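You operate a simulated robot arm through the tools that you are given. There is no shell and no other tool. Be economical: measure what you need, move in short steps, check, and stop when the job is done.

The job below is to be done with a simulated robot arm. You get a single attempt, and the scene is never put back.

Task
Fetch the oil stone from the long bench top and set it on the nameplate on the long bench top.

It is judged by the outcome, as a careful person would: the job done as asked, and still so three seconds after it is handed in. It fails if anything else is knocked over, pushed out of place, dropped, spilled or broken.

Robot
A 6-joint arm with a two-finger parallel gripper, fixed in place. Base frame: the origin is at the foot of the arm, x ahead of it, y to its left, z up; the work surface is at about z = 860. Lengths are in mm, angles in degrees, forces in N, time in s.
With the tool pointing down near the work surface it reaches from about 260 to 680 mm from the base axis. Its first joint turns from -66.0 to 66.0 degrees. Payload 2.9 kg.
The TCP is the grasp point between the finger pads, 30 mm short of the fingertips. In the tool frame z runs along the fingers and y along their closing line. Largest opening 110 mm; finger width 20, thickness 10; the body of the gripper, 48 by 112 mm, starts 55 mm behind the TCP.
Orientation is told as [roll, pitch, yaw] about the base's x, y, z axes, in that order, counted from this pose: with the fingers straight down and closing along the base's y, the tool's x points along the base's -x, its y along +y and its z along -z.

Tools
- The arm moves only by the tool send_rows. Its argument "commands" is a list of rows, each a list of 7 numbers: the shift along the tool's x, y, z in mm, then the turn, a rotation vector about the tool's x, y, z in degrees, then the finger opening in mm, from 0 to 110. In form: [[tx, ty, tz, rx, ry, rz, grip], ...]. A call has 1 to 20 rows; each row shifts and turns the commanded pose from where the row before left it, along the tool's axes as they then stand. Each row takes 0.2 s and may step no farther than 50 mm and 8.6 degrees from the row before; otherwise, or with a gripper value out of range, the whole call is refused. A pose out of reach is approached as far as the arm can. The call stops where the force on the tool passes 40 N (or 10 N more than at its start, if that is more) or the arm is blocked; 0.2 s more then pass. Each finger travels about 108 mm/s and halts on what it meets, pressing with about 40 N; the grip force reading is that of the motor and also rises with nothing between the fingers. The clock runs only during rows and for 0.2 s after the last one: add rows that do not move to give the fingers time. It gives the time, the measured TCP pose, the force on the tool (base axes), the opening and the grip force at its end, in the units of the frame above (readings bear some noise).
- Cameras (640 x 400 px; columns grow to the right, rows downward): "scene" is fixed at [68, 423.6, 1393.1]; the picture's right is [-0.84, -0.54, 0.00], its down [-0.26, 0.40, -0.88] and it looks along [0.47, -0.74, -0.48] (base axes); focal length 358 px, centre (320, 200). "wrist" rides on the gripper at [72, 17, -103] in the tool frame; the picture's right is [-0.23, 0.97, 0.00], its down [-0.76, -0.18, -0.62] and it looks along [-0.61, -0.14, 0.78] (tool axes); focal length 222 px, centre (320, 200). There is no depth. A picture from a camera that has moved, and an enlarged one, comes with that camera's place and axes in the base frame and with its lens.
- capture(camera): a new picture of that camera. The clock stands still meanwhile.
- inspect(camera, box): a new picture of the part [left, top, right, bottom] of that camera's present view, enlarged. The clock stands still meanwhile.
- hand_in(): hands the job in; it is judged then, once.

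Work in short steps. Places have to be worked out from the pictures, the camera data and where the tool is seen: move nearer, look again, correct. Check each grasp and each placing, and mend what went wrong. You have 90 turns and 42 pictures in all, those below and enlarged ones among them. Open the gripper and draw the arm clear of the work before you hand the job in, unless the task says otherwise; then end with one line.

The tools are called after "Emit:" as a command line: name --pt "numbers of a row" for each row, then --argument value for the rest, lists and objects as JSON in quotes. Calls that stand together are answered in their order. send_rows: Moves the arm, as the interface text tells. Its arguments: {"type":"object","properties":{"commands":{"type":"array","items":{"type":"array","items":{"type":"number"}}}},"required":["commands"]} The other tools are called the same way: capture (camera) takes a picture; inspect (camera, box) takes an enlarged picture of a part of a camera's view; hand_in () hands the job in.

At the start:

```text
time: 0.0
ee_pos: [481.5, 51.6, 1144.8]
orientation: [0.0, 0.0, 0.0]
force: [0.0, 0.3, -0.3]
finger_gap: 109.9
gripper_force: 0.0
```

scene: 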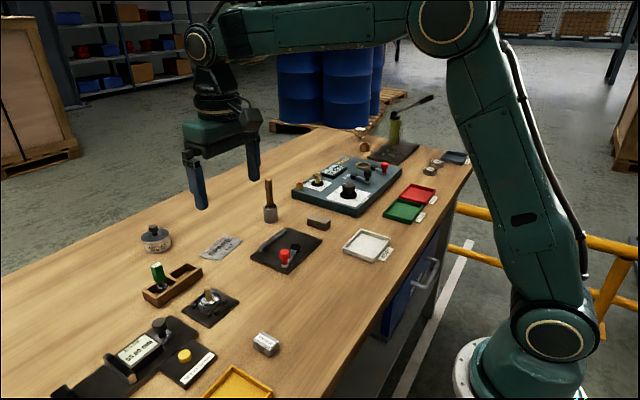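
wrist: 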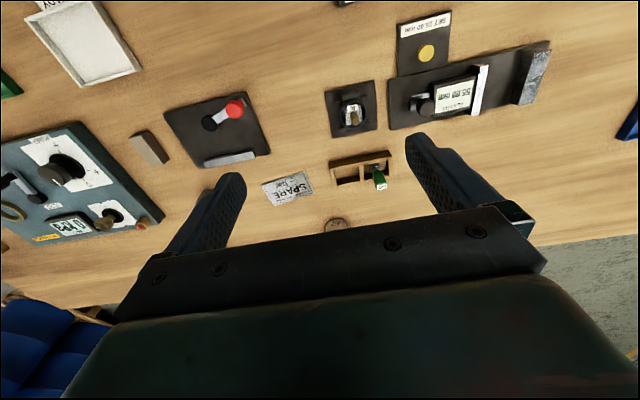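

The small brown-grey block near (318,223) may be the oil stone, and the engraved plate near (220,247) may be the nameplate. I'll enlarge both, along with the white block near (265,343).

Emit:
inspect --camera "scene" --box '[190, 170, 350, 270]'

Emit:
inspect --camera "scene" --box '[130, 270, 290, 370]'

Emit:
inspect --camera "wrist" --box '[120, 80, 360, 230]'

```text
4.00 times, centred on (270, 220) of scene
camera zoom: at [68.0, 423.6, 1393.1], right [-0.84, -0.54, 0.0], down [-0.26, 0.4, -0.88], along [0.47, -0.74, -0.48], focal length 1434 px, centre (520, 120)
```

zoom: 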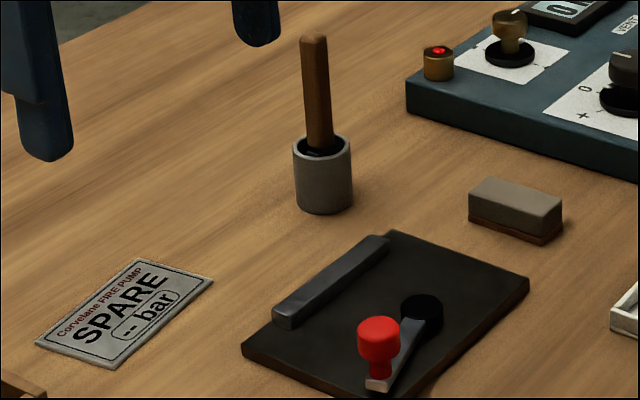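

```text
4.00 times, centred on (210, 320) of scene
camera zoom: at [68.0, 423.6, 1393.1], right [-0.84, -0.54, 0.0], down [-0.26, 0.4, -0.88], along [0.47, -0.74, -0.48], focal length 1434 px, centre (760, -280)
```

zoom: 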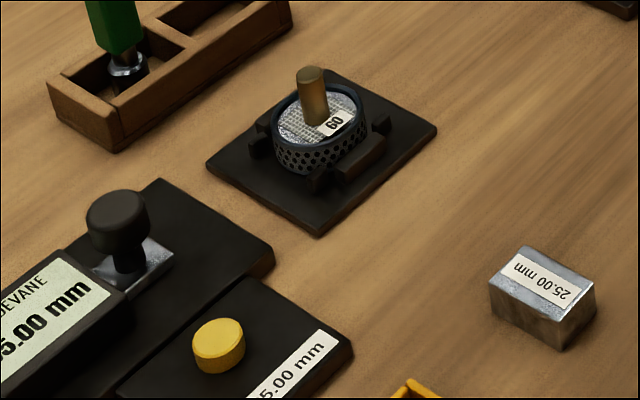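

```text
2.67 times, centred on (240, 155) of wrist
camera zoom: at [409.6, 69.8, 1247.5], right [0.23, 0.97, 0.0], down [0.76, -0.18, 0.62], along [0.61, -0.14, -0.78], focal length 592 px, centre (533, 320)
```

zoom: 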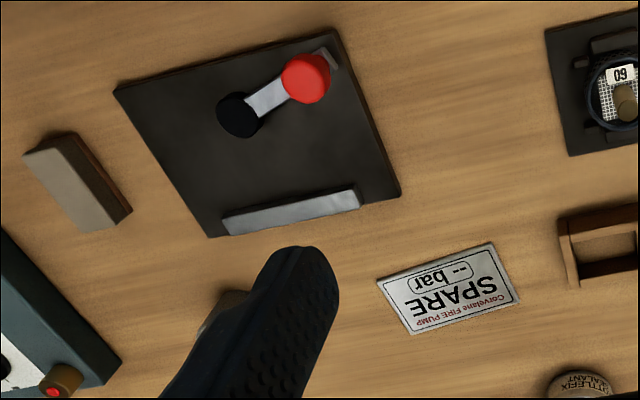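

The oil stone is the two-layer block. Both cameras put it near (514,-273), about 60 x 31 mm, long axis near x. The SPARE nameplate is near (666,-57), about 97 x 58 mm, long axis near y. I'll move above the stone and look.

Emit:
send_rows --pt "-3.2 -32.5 9 0 0 0 80" --pt "-3.2 -32.5 9 0 0 0 80" --pt "-3.2 -32.5 9 0 0 0 80" --pt "-3.2 -32.5 9 0 0 0 80" --pt "-3.2 -32.5 9 0 0 0 80" --pt "-3.2 -32.5 9 0 0 0 80" --pt "-3.2 -32.5 9 0 0 0 80" --pt "-3.2 -32.5 9 0 0 0 80" --pt "-3.2 -32.5 9 0 0 0 80" --pt "-3.2 -32.5 9 0 0 0 80" --pt "0 0 0 0 0 0 80" --pt "0 0 0 0 0 0 80"

Emit:
capture --camera "wrist"

Emit:
capture --camera "scene"

```text
time: 2.6
ee_pos: [513.3, -274.6, 1052.7]
orientation: [0.0, 0.0, 0.0]
force: [-0.2, 0.3, -0.2]
finger_gap: 80.0
gripper_force: 0.0
```

```text
36 pictures are left
camera wrist: at [440.7, -256.1, 1155.9], right [0.23, 0.97, 0.0], down [0.76, -0.18, 0.62], along [0.61, -0.14, -0.78], focal length 222 px, centre (320, 200)
```

wrist: 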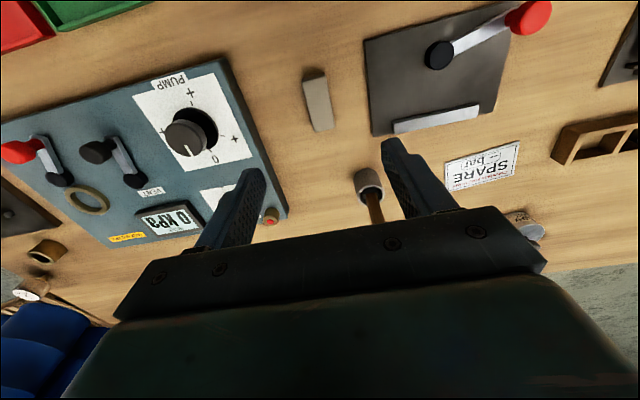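

```text
35 pictures are left
```

scene: 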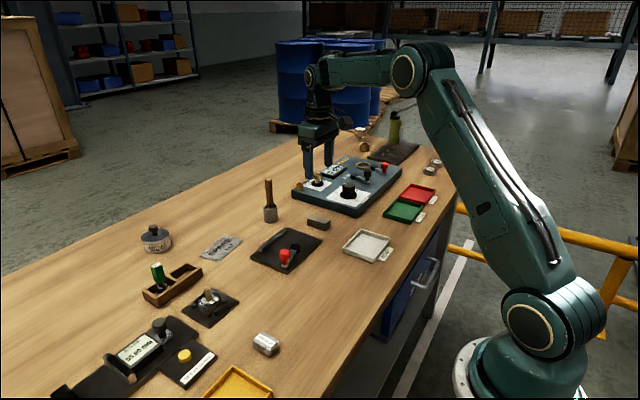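

Emit:
inspect --camera "wrist" --box '[240, 50, 400, 150]'

```text
4.00 times, centred on (320, 100) of wrist
camera zoom: at [440.7, -256.1, 1155.9], right [0.23, 0.97, 0.0], down [0.76, -0.18, 0.62], along [0.61, -0.14, -0.78], focal length 888 px, centre (320, 600)
```

zoom: 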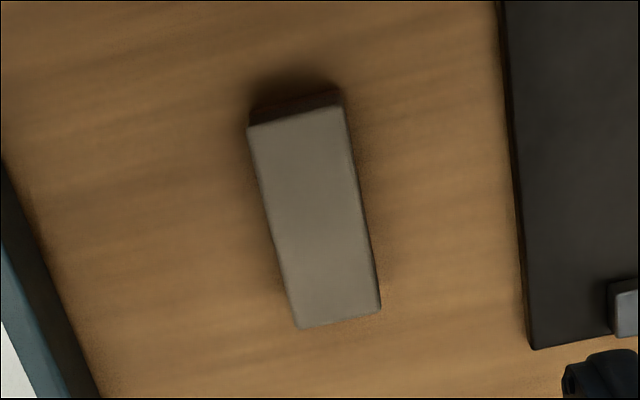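

The stone measures about 58 x 26 x 24 mm, centred near (516,-273), and its sides line up with x and y, so yaw 0 is right. I'll open to 60 and go down over it, stopping short to check.

Emit:
send_rows --pt "-2.5 1.6 30 0 0 0 60" --pt "0 0 35 0 0 0 60" --pt "0 0 35 0 0 0 60" --pt "0 0 20 0 0 0 60" --pt "0 0 0 0 0 0 60"

Emit:
capture --camera "wrist"

Emit:
inspect --camera "scene" --box '[240, 160, 400, 260]'

```text
time: 3.8
ee_pos: [516.7, -270.1, 933.6]
orientation: [0.0, -0.1, 0.1]
force: [-0.6, 0.2, 0.2]
finger_gap: 59.9
gripper_force: 0.0
```

```text
33 pictures are left
camera wrist: at [443.9, -252.4, 1036.6], right [0.23, 0.97, 0.0], down [0.76, -0.18, 0.62], along [0.61, -0.14, -0.78], focal length 222 px, centre (320, 200)
```

wrist: 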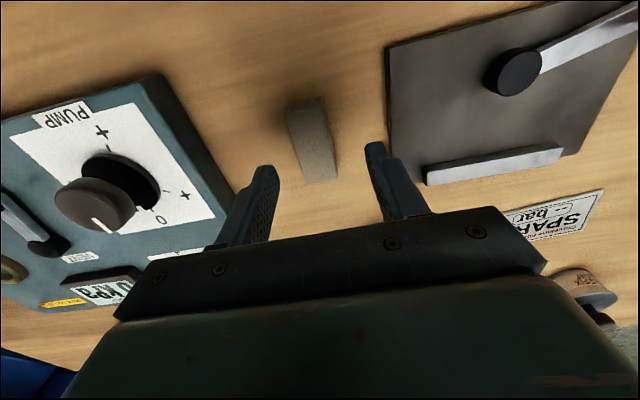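

```text
4.00 times, centred on (320, 210) of scene
camera zoom: at [68.0, 423.6, 1393.1], right [-0.84, -0.54, 0.0], down [-0.26, 0.4, -0.88], along [0.47, -0.74, -0.48], focal length 1434 px, centre (320, 160)
```

zoom: 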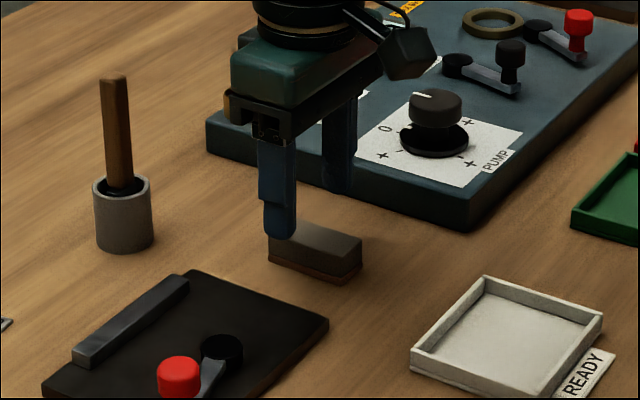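

The fingers straddle the stone with clear space on both sides. I'll lower to TCP z≈894 with a 2 mm correction in y, then close.

Emit:
send_rows --pt "0 -2 20 0 0 0 60" --pt "0 0 19.5 0 0 0 60" --pt "0 0 0 0 0 0 60"

Emit:
send_rows --pt "0 0 0 0 0 0 40" --pt "0 0 0 0 0 0 10" --pt "0 0 0 0 0 0 10" --pt "0 0 0 0 0 0 10"

Emit:
inspect --camera "scene" --box '[240, 160, 400, 260]'

```text
time: 4.6
ee_pos: [515.5, -273.3, 895.6]
orientation: [-0.1, 0.1, 0.1]
force: [-0.1, 0.3, 0.6]
finger_gap: 59.9
gripper_force: 0.1
```

```text
time: 5.6
ee_pos: [516.4, -273.1, 895.0]
orientation: [0.1, 0.0, -0.1]
force: [-0.3, 0.3, -0.1]
finger_gap: 27.1
gripper_force: 40.0
```

```text
4.00 times, centred on (320, 210) of scene
camera zoom: at [68.0, 423.7, 1393.1], right [-0.84, -0.54, 0.0], down [-0.26, 0.4, -0.88], along [0.47, -0.74, -0.48], focal length 1434 px, centre (320, 160)
```

zoom: 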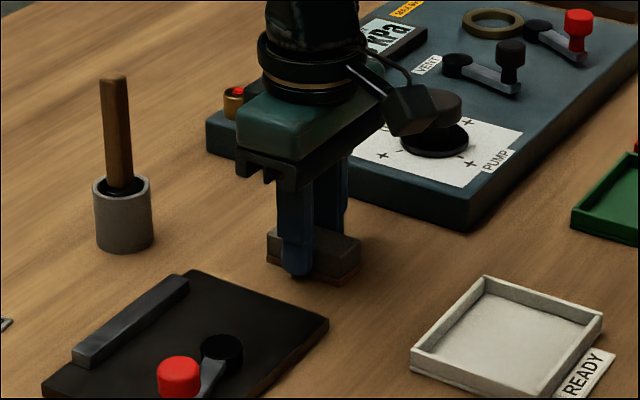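

The gap reads 27 mm with 40 N, so the stone is held. I'll lift straight up.

Emit:
send_rows --pt "0 0 -10 0 0 0 10" --pt "0 0 -30 0 0 0 10" --pt "0 0 -40 0 0 0 10" --pt "0 0 -40 0 0 0 10" --pt "0 0 -40 0 0 0 10" --pt "0 0 0 0 0 0 10"

Emit:
capture --camera "wrist"

```text
time: 7.0
ee_pos: [515.3, -272.3, 1055.2]
orientation: [0.1, 0.0, 0.0]
force: [-0.8, 0.0, -0.3]
finger_gap: 9.8
gripper_force: 0.1
```

```text
30 pictures are left
camera wrist: at [442.9, -255.2, 1158.7], right [0.23, 0.97, 0.0], down [0.76, -0.18, 0.62], along [0.61, -0.14, -0.78], focal length 222 px, centre (320, 200)
```

wrist: 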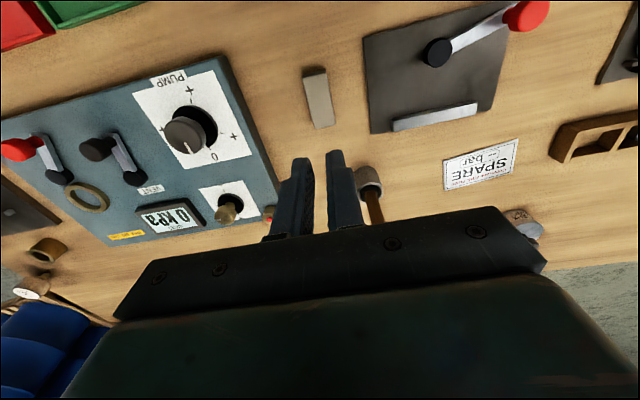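

The gap closed to 10 mm, so the stone slipped out and stayed on the bench. I'll check its position and the finger shape before regrasping.

Emit:
inspect --camera "wrist" --box '[240, 50, 400, 150]'

Emit:
inspect --camera "scene" --box '[280, 130, 360, 240]'

Emit:
inspect --camera "wrist" --box '[240, 140, 400, 240]'

```text
4.00 times, centred on (320, 100) of wrist
camera zoom: at [442.9, -255.2, 1158.7], right [0.23, 0.97, 0.0], down [0.76, -0.18, 0.62], along [0.61, -0.14, -0.78], focal length 888 px, centre (320, 600)
```

zoom: 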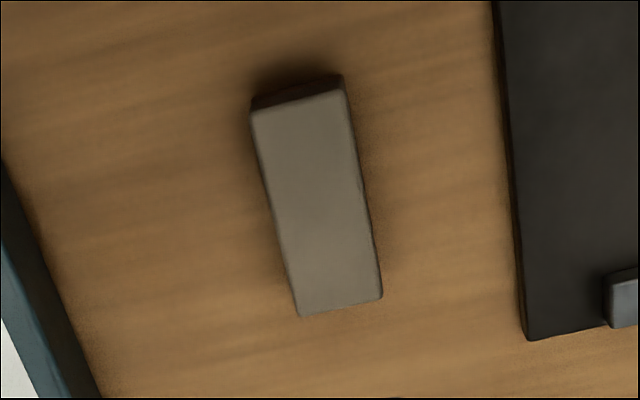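

```text
3.64 times, centred on (320, 185) of scene
camera zoom: at [68.0, 423.6, 1393.1], right [-0.84, -0.54, 0.0], down [-0.26, 0.4, -0.88], along [0.47, -0.74, -0.48], focal length 1304 px, centre (320, 254)
```

zoom: 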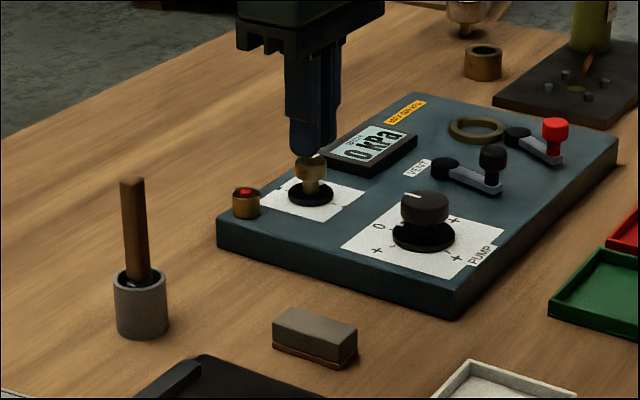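

```text
4.00 times, centred on (320, 190) of wrist
camera zoom: at [442.9, -255.2, 1158.7], right [0.23, 0.97, 0.0], down [0.76, -0.18, 0.62], along [0.61, -0.14, -0.78], focal length 888 px, centre (320, 240)
```

zoom: 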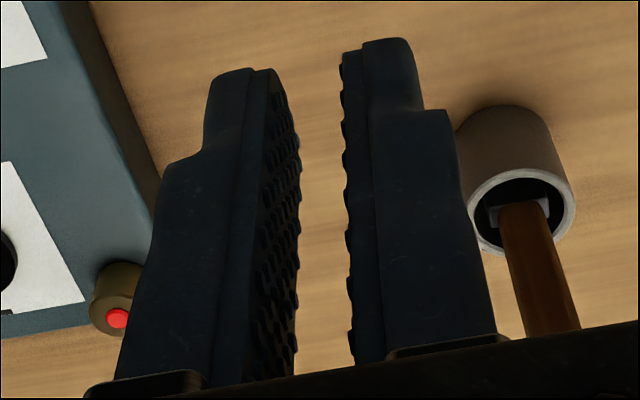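

The stone hasn't moved, near (515,-272), and the finger pads are flat, so it slipped under a shallow or slippery grip. I'll regrasp deeper and test with a slow, small lift.

Emit:
send_rows --pt "0 0 0 0 0 0 55" --pt "0 0 0 0 0 0 55" --pt "0 0 40 0 0 0 55" --pt "0 0 40 0 0 0 55" --pt "0 0 40 0 0 0 55" --pt "0 0 25 0 0 0 55" --pt "0 0 14 0 0 0 55" --pt "0 0 4 0 0 0 55" --pt "0 0 0 0 0 0 55"

Emit:
send_rows --pt "0 0 0 0 0 0 30" --pt "0 0 0 0 0 0 0" --pt "0 0 0 0 0 0 0" --pt "0 0 0 0 0 0 0" --pt "0 0 -2 0 0 0 0" --pt "0 0 -2 0 0 0 0" --pt "0 0 -2 0 0 0 0"

Emit:
inspect --camera "scene" --box '[280, 180, 360, 240]'

```text
time: 9.0
ee_pos: [517.0, -272.9, 891.7]
orientation: [0.1, 0.1, 0.0]
force: [0.1, -0.3, -0.4]
finger_gap: 54.9
gripper_force: 0.0
```

```text
time: 10.6
ee_pos: [518.1, -272.6, 898.3]
orientation: [0.0, 0.0, -0.1]
force: [-0.2, 0.1, -1.6]
finger_gap: 27.3
gripper_force: 39.6
```

```text
6.67 times, centred on (320, 210) of scene
camera zoom: at [68.0, 423.6, 1393.1], right [-0.84, -0.54, 0.0], down [-0.26, 0.4, -0.88], along [0.47, -0.74, -0.48], focal length 2390 px, centre (320, 133)
```

zoom: 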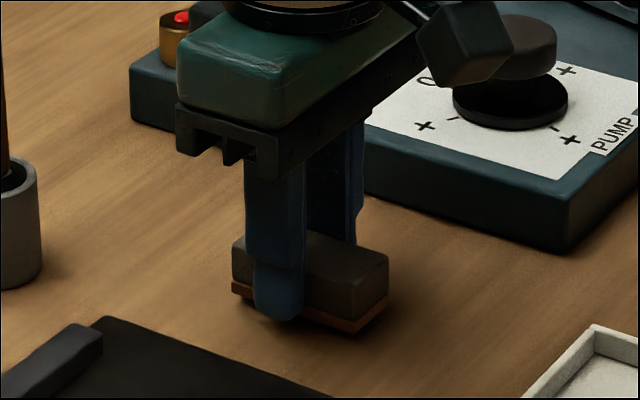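

The force now reads -1.6 N, so the stone's weight seems to be on the grip. I'll raise it slowly a little more and watch the gap.

Emit:
send_rows --pt "0 0 -3 0 0 0 0" --pt "0 0 -3 0 0 0 0" --pt "0 0 -3 0 0 0 0" --pt "0 0 -3 0 0 0 0"

Emit:
inspect --camera "scene" --box '[280, 180, 360, 240]'

```text
time: 11.6
ee_pos: [516.8, -272.7, 909.4]
orientation: [0.0, -0.1, 0.0]
force: [-0.3, 0.0, -0.7]
finger_gap: 27.3
gripper_force: 39.6
```

```text
6.67 times, centred on (320, 210) of scene
camera zoom: at [68.0, 423.6, 1393.1], right [-0.84, -0.54, 0.0], down [-0.26, 0.4, -0.88], along [0.47, -0.74, -0.48], focal length 2390 px, centre (320, 133)
```

zoom: 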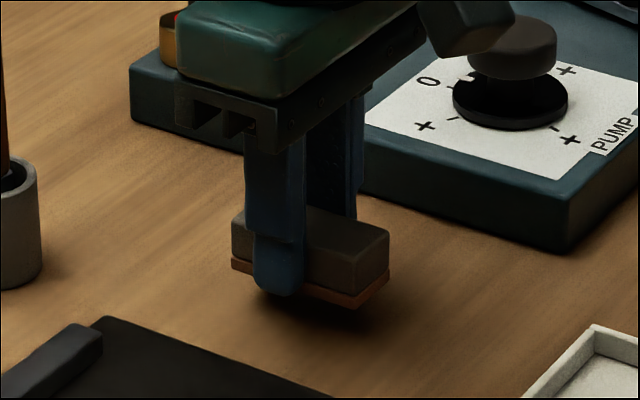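

The stone is clear of the bench, level, and centred in the fingers. I'll keep lifting gently to about z=965.

Emit:
send_rows --pt "0 0 -3 0 0 0 0" --pt "0 0 -4 0 0 0 0" --pt "0 0 -5 0 0 0 0" --pt "0 0 -6 0 0 0 0" --pt "0 0 -6 0 0 0 0" --pt "0 0 -6 0 0 0 0" --pt "0 0 -6 0 0 0 0" --pt "0 0 -6 0 0 0 0" --pt "0 0 -6 0 0 0 0" --pt "0 0 -5 0 0 0 0" --pt "0 0 -3 0 0 0 0" --pt "0 0 0 0 0 0 0"

Emit:
capture --camera "wrist"

```text
time: 14.2
ee_pos: [517.4, -272.9, 966.5]
orientation: [0.0, 0.0, 0.0]
force: [-0.3, -0.3, -1.2]
finger_gap: 27.5
gripper_force: 39.7
```

```text
24 pictures are left
camera wrist: at [444.9, -255.1, 1069.7], right [0.23, 0.97, 0.0], down [0.76, -0.18, 0.62], along [0.61, -0.14, -0.78], focal length 222 px, centre (320, 200)
```

wrist: 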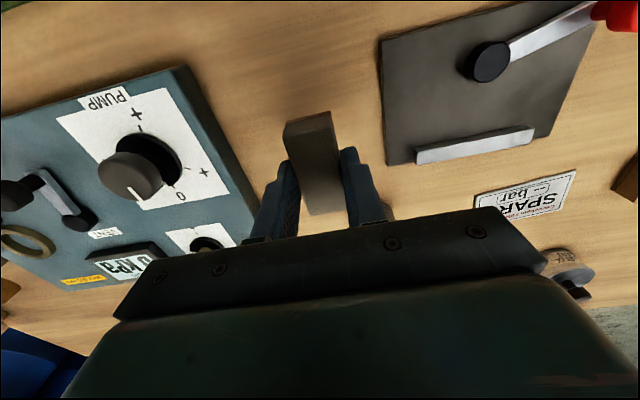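

The stone is held securely. The plate's centre is near (668,-56), with its long axis turned about 8° from y. I'll turn the stone by yaw -82° here so its length matches the plate.

Emit:
send_rows --pt "0 0 0 0 0 2 0" --pt "0 0 0 0 0 4 0" --pt "0 0 0 0 0 5 0" --pt "0 0 0 0 0 5 0" --pt "0 0 0 0 0 5 0" --pt "0 0 0 0 0 5 0" --pt "0 0 0 0 0 5 0" --pt "0 0 0 0 0 5 0" --pt "0 0 0 0 0 5 0" --pt "0 0 0 0 0 5 0" --pt "0 0 0 0 0 5 0" --pt "0 0 0 0 0 5 0" --pt "0 0 0 0 0 5 0" --pt "0 0 0 0 0 5 0" --pt "0 0 0 0 0 5 0" --pt "0 0 0 0 0 5 0" --pt "0 0 0 0 0 4 0" --pt "0 0 0 0 0 2 0" --pt "0 0 0 0 0 0 0"

Emit:
capture --camera "scene"

```text
time: 18.2
ee_pos: [517.4, -271.8, 965.6]
orientation: [0.0, 0.1, -82.1]
force: [-0.3, -1.1, -0.5]
finger_gap: 27.4
gripper_force: 39.9
```

```text
23 pictures are left
```

scene: 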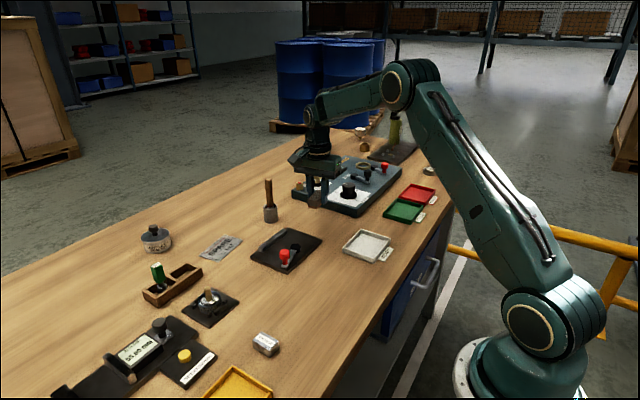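

Yaw reads -82.1 and the grip holds. I'll move +y first, staying away from the mug, and then go out toward the plate.

Emit:
send_rows --pt "5 0.7 0 0 0 0 0" --pt "9.9 1.4 0 0 0 0 0" --pt "12 1.7 0 0 0 0 0" --pt "12 1.7 0 0 0 0 0" --pt "12 1.7 0 0 0 0 0" --pt "12 1.7 0 0 0 0 0" --pt "12 1.7 0 0 0 0 0" --pt "12 1.7 0 0 0 0 0" --pt "12 1.7 0 0 0 0 0" --pt "9.9 1.4 0 0 0 0 0" --pt "7 0.9 0 0 0 0 0" --pt "3 0.4 0 0 0 0 0" --pt "0 0 0 0 0 0 0"

Emit:
send_rows --pt "2 4.4 0 0 0 0 0" --pt "4.1 9 0 0 0 0 0" --pt "4.1 9 0 0 0 0 0" --pt "4.1 9 0 0 0 0 0" --pt "4.1 9 0 0 0 0 0" --pt "4.1 9 0 0 0 0 0" --pt "4.1 9 0 0 0 0 0" --pt "4.1 9 0 0 0 0 0" --pt "4.1 9 0 0 0 0 0" --pt "4.1 9 0 0 0 0 0" --pt "4.1 9 0 0 0 0 0" --pt "4.1 9 0 0 0 0 0" --pt "4.1 9 0 0 0 0 0" --pt "4.1 9 0 0 0 0 0" --pt "4.1 9 0 0 0 0 0" --pt "4.1 9 0 0 0 0 0" --pt "4.1 9 0 0 0 0 0" --pt "4.1 9 0 0 0 0 0" --pt "2 4.4 0 0 0 0 0" --pt "0 0 0 0 0 0 0"

Emit:
capture --camera "wrist"

Emit:
inspect --camera "scene" --box '[140, 150, 300, 280]'

```text
time: 21.0
ee_pos: [517.0, -155.0, 966.0]
orientation: [0.0, 0.0, -82.0]
force: [0.0, -0.1, -1.0]
finger_gap: 27.3
gripper_force: 40.0
```

```text
time: 25.2
ee_pos: [666.5, -56.6, 966.9]
orientation: [0.0, 0.0, -82.0]
force: [-0.9, -0.8, -0.9]
finger_gap: 27.5
gripper_force: 39.7
```

```text
22 pictures are left
camera wrist: at [672.9, 18.1, 1069.9], right [1.0, -0.09, 0.0], down [-0.07, -0.78, 0.62], along [-0.06, -0.62, -0.78], focal length 222 px, centre (320, 200)
```

wrist: 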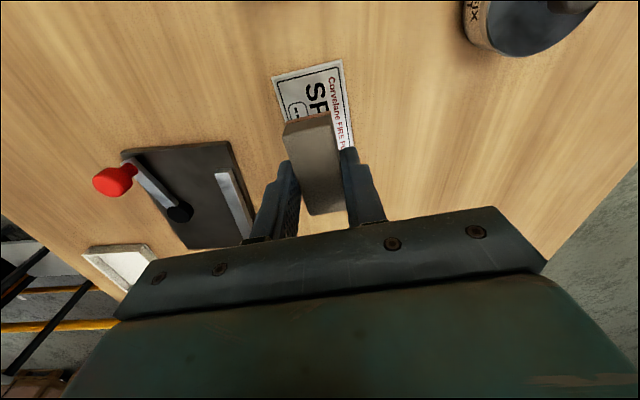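

```text
3.08 times, centred on (220, 215) of scene
camera zoom: at [68.0, 423.6, 1393.1], right [-0.84, -0.54, 0.0], down [-0.26, 0.4, -0.88], along [0.47, -0.74, -0.48], focal length 1103 px, centre (628, 154)
```

zoom: 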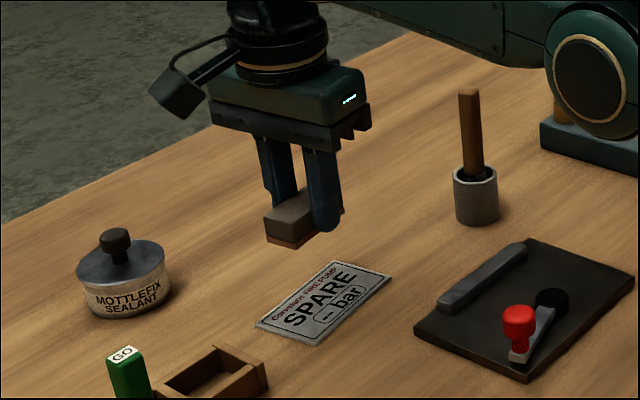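

The wrist view puts the plate's near edge where I expected, so the plate centre is near (667,-57), and the TCP is above it. I'll lower to about z=898 and look.

Emit:
send_rows --pt "0 0 4 0 0 0 0" --pt "0 0 8 0 0 0 0" --pt "0 0 8 0 0 0 0" --pt "0 0 8 0 0 0 0" --pt "0 0 8 0 0 0 0" --pt "0 0 8 0 0 0 0" --pt "0 0 8 0 0 0 0" --pt "0 0 6 0 0 0 0" --pt "0 0 5 0 0 0 0" --pt "0 0 3 0 0 0 0" --pt "0 0 2 0 0 0 0" --pt "0 0 0 0 0 0 0"

Emit:
inspect --camera "scene" --box '[180, 200, 260, 260]'

Emit:
capture --camera "wrist"

```text
time: 27.8
ee_pos: [666.0, -58.9, 897.6]
orientation: [0.0, 0.1, -81.9]
force: [0.9, -0.6, -1.0]
finger_gap: 27.2
gripper_force: 39.6
```

```text
6.67 times, centred on (220, 230) of scene
camera zoom: at [68.0, 423.6, 1393.1], right [-0.84, -0.54, 0.0], down [-0.26, 0.4, -0.88], along [0.47, -0.74, -0.48], focal length 2390 px, centre (987, 0)
```

zoom: 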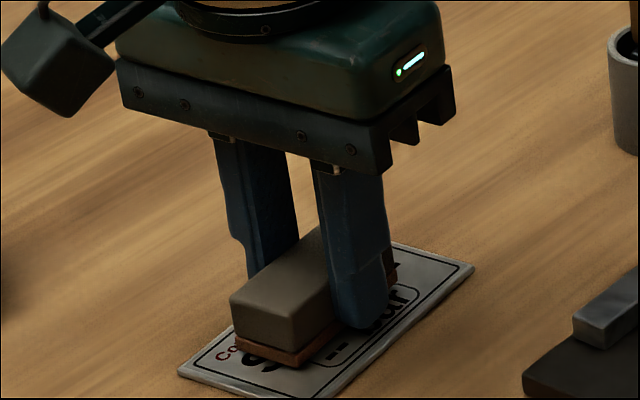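

```text
19 pictures are left
camera wrist: at [672.9, 17.3, 1001.0], right [1.0, -0.09, 0.0], down [-0.07, -0.78, 0.62], along [-0.06, -0.62, -0.78], focal length 222 px, centre (320, 200)
```

wrist: 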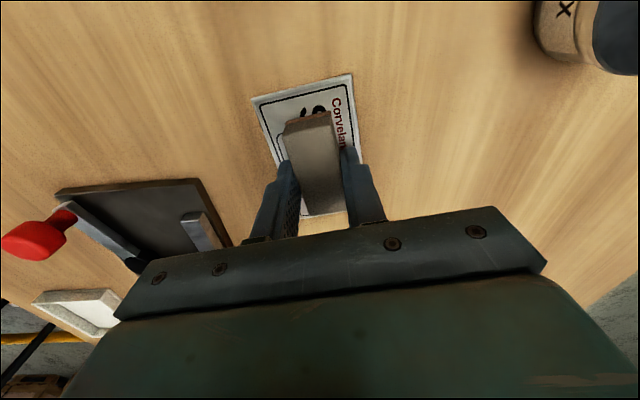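

The stone is over the plate with margin on every side. I'll lower in 1 mm steps and watch the force.

Emit:
send_rows --pt "0 0 1 0 0 0 0" --pt "0 0 1 0 0 0 0" --pt "0 0 1 0 0 0 0"

Emit:
inspect --camera "scene" --box '[190, 220, 250, 260]'

```text
time: 28.6
ee_pos: [666.7, -57.6, 894.8]
orientation: [0.1, 0.1, -81.9]
force: [-1.5, -0.9, 4.6]
finger_gap: 27.4
gripper_force: 40.2
```

```text
10.00 times, centred on (220, 240) of scene
camera zoom: at [67.9, 423.6, 1393.1], right [-0.84, -0.54, 0.0], down [-0.26, 0.4, -0.88], along [0.47, -0.74, -0.48], focal length 3585 px, centre (1320, -200)
```

zoom: 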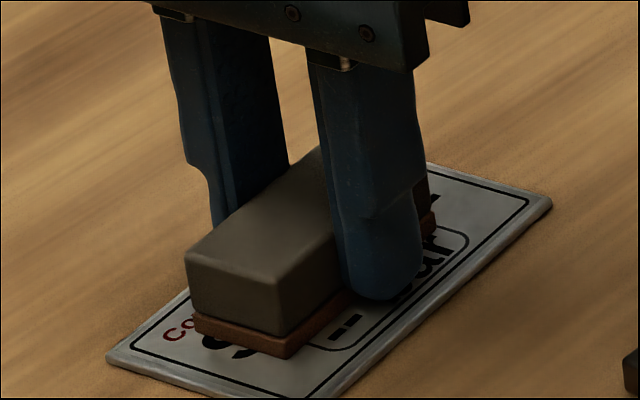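

The force is up to +4.6 N, so the stone is resting on the plate. I'll open gently and rise straight up.

Emit:
send_rows --pt "0 0 0 0 0 0 29" --pt "0 0 0 0 0 0 33" --pt "0 0 0 0 0 0 42" --pt "0 0 0 0 0 0 50" --pt "0 0 0 0 0 0 50" --pt "0 0 -10 0 0 0 50" --pt "0 0 -25 0 0 0 50" --pt "0 0 -40 0 0 0 50" --pt "0 0 -40 0 0 0 50" --pt "0 0 -40 0 0 0 50" --pt "0 0 -40 0 0 0 50" --pt "0 0 0 0 0 0 50"

Emit:
inspect --camera "scene" --box '[180, 200, 260, 260]'

Emit:
capture --camera "scene"

```text
time: 31.2
ee_pos: [639.8, -58.9, 1082.7]
orientation: [-0.1, 0.0, -81.9]
force: [-0.5, 0.6, 1.4]
finger_gap: 50.2
gripper_force: 0.1
out of reach, approached as far as the arm can: row 9, 10, 11
```

```text
6.67 times, centred on (220, 230) of scene
camera zoom: at [68.0, 423.6, 1393.1], right [-0.84, -0.54, 0.0], down [-0.26, 0.4, -0.88], along [0.47, -0.74, -0.48], focal length 2390 px, centre (987, 0)
```

zoom: 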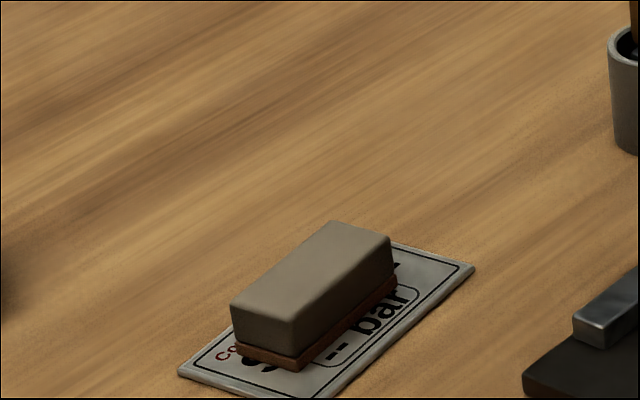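

```text
16 pictures are left
```

scene: 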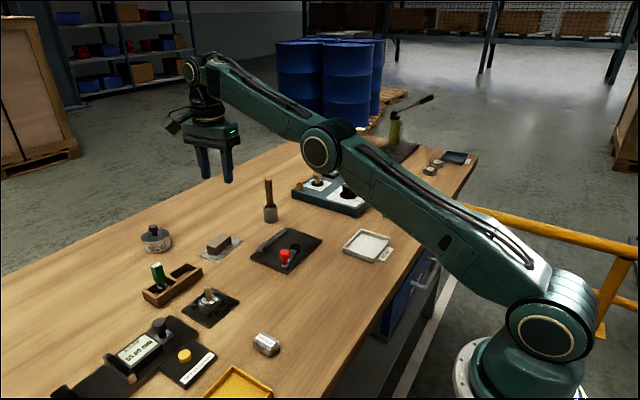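

The stone rests flat within the nameplate, the plate and everything else are where they were, and the open gripper is well clear above. I'm handing in.

Emit:
hand_in

```text
The job is handed in.
```

The oil stone is resting flat on the SPARE nameplate, nothing else was disturbed, and the job is handed in; the first grasp slipped, but the stone stayed in place and the second held.
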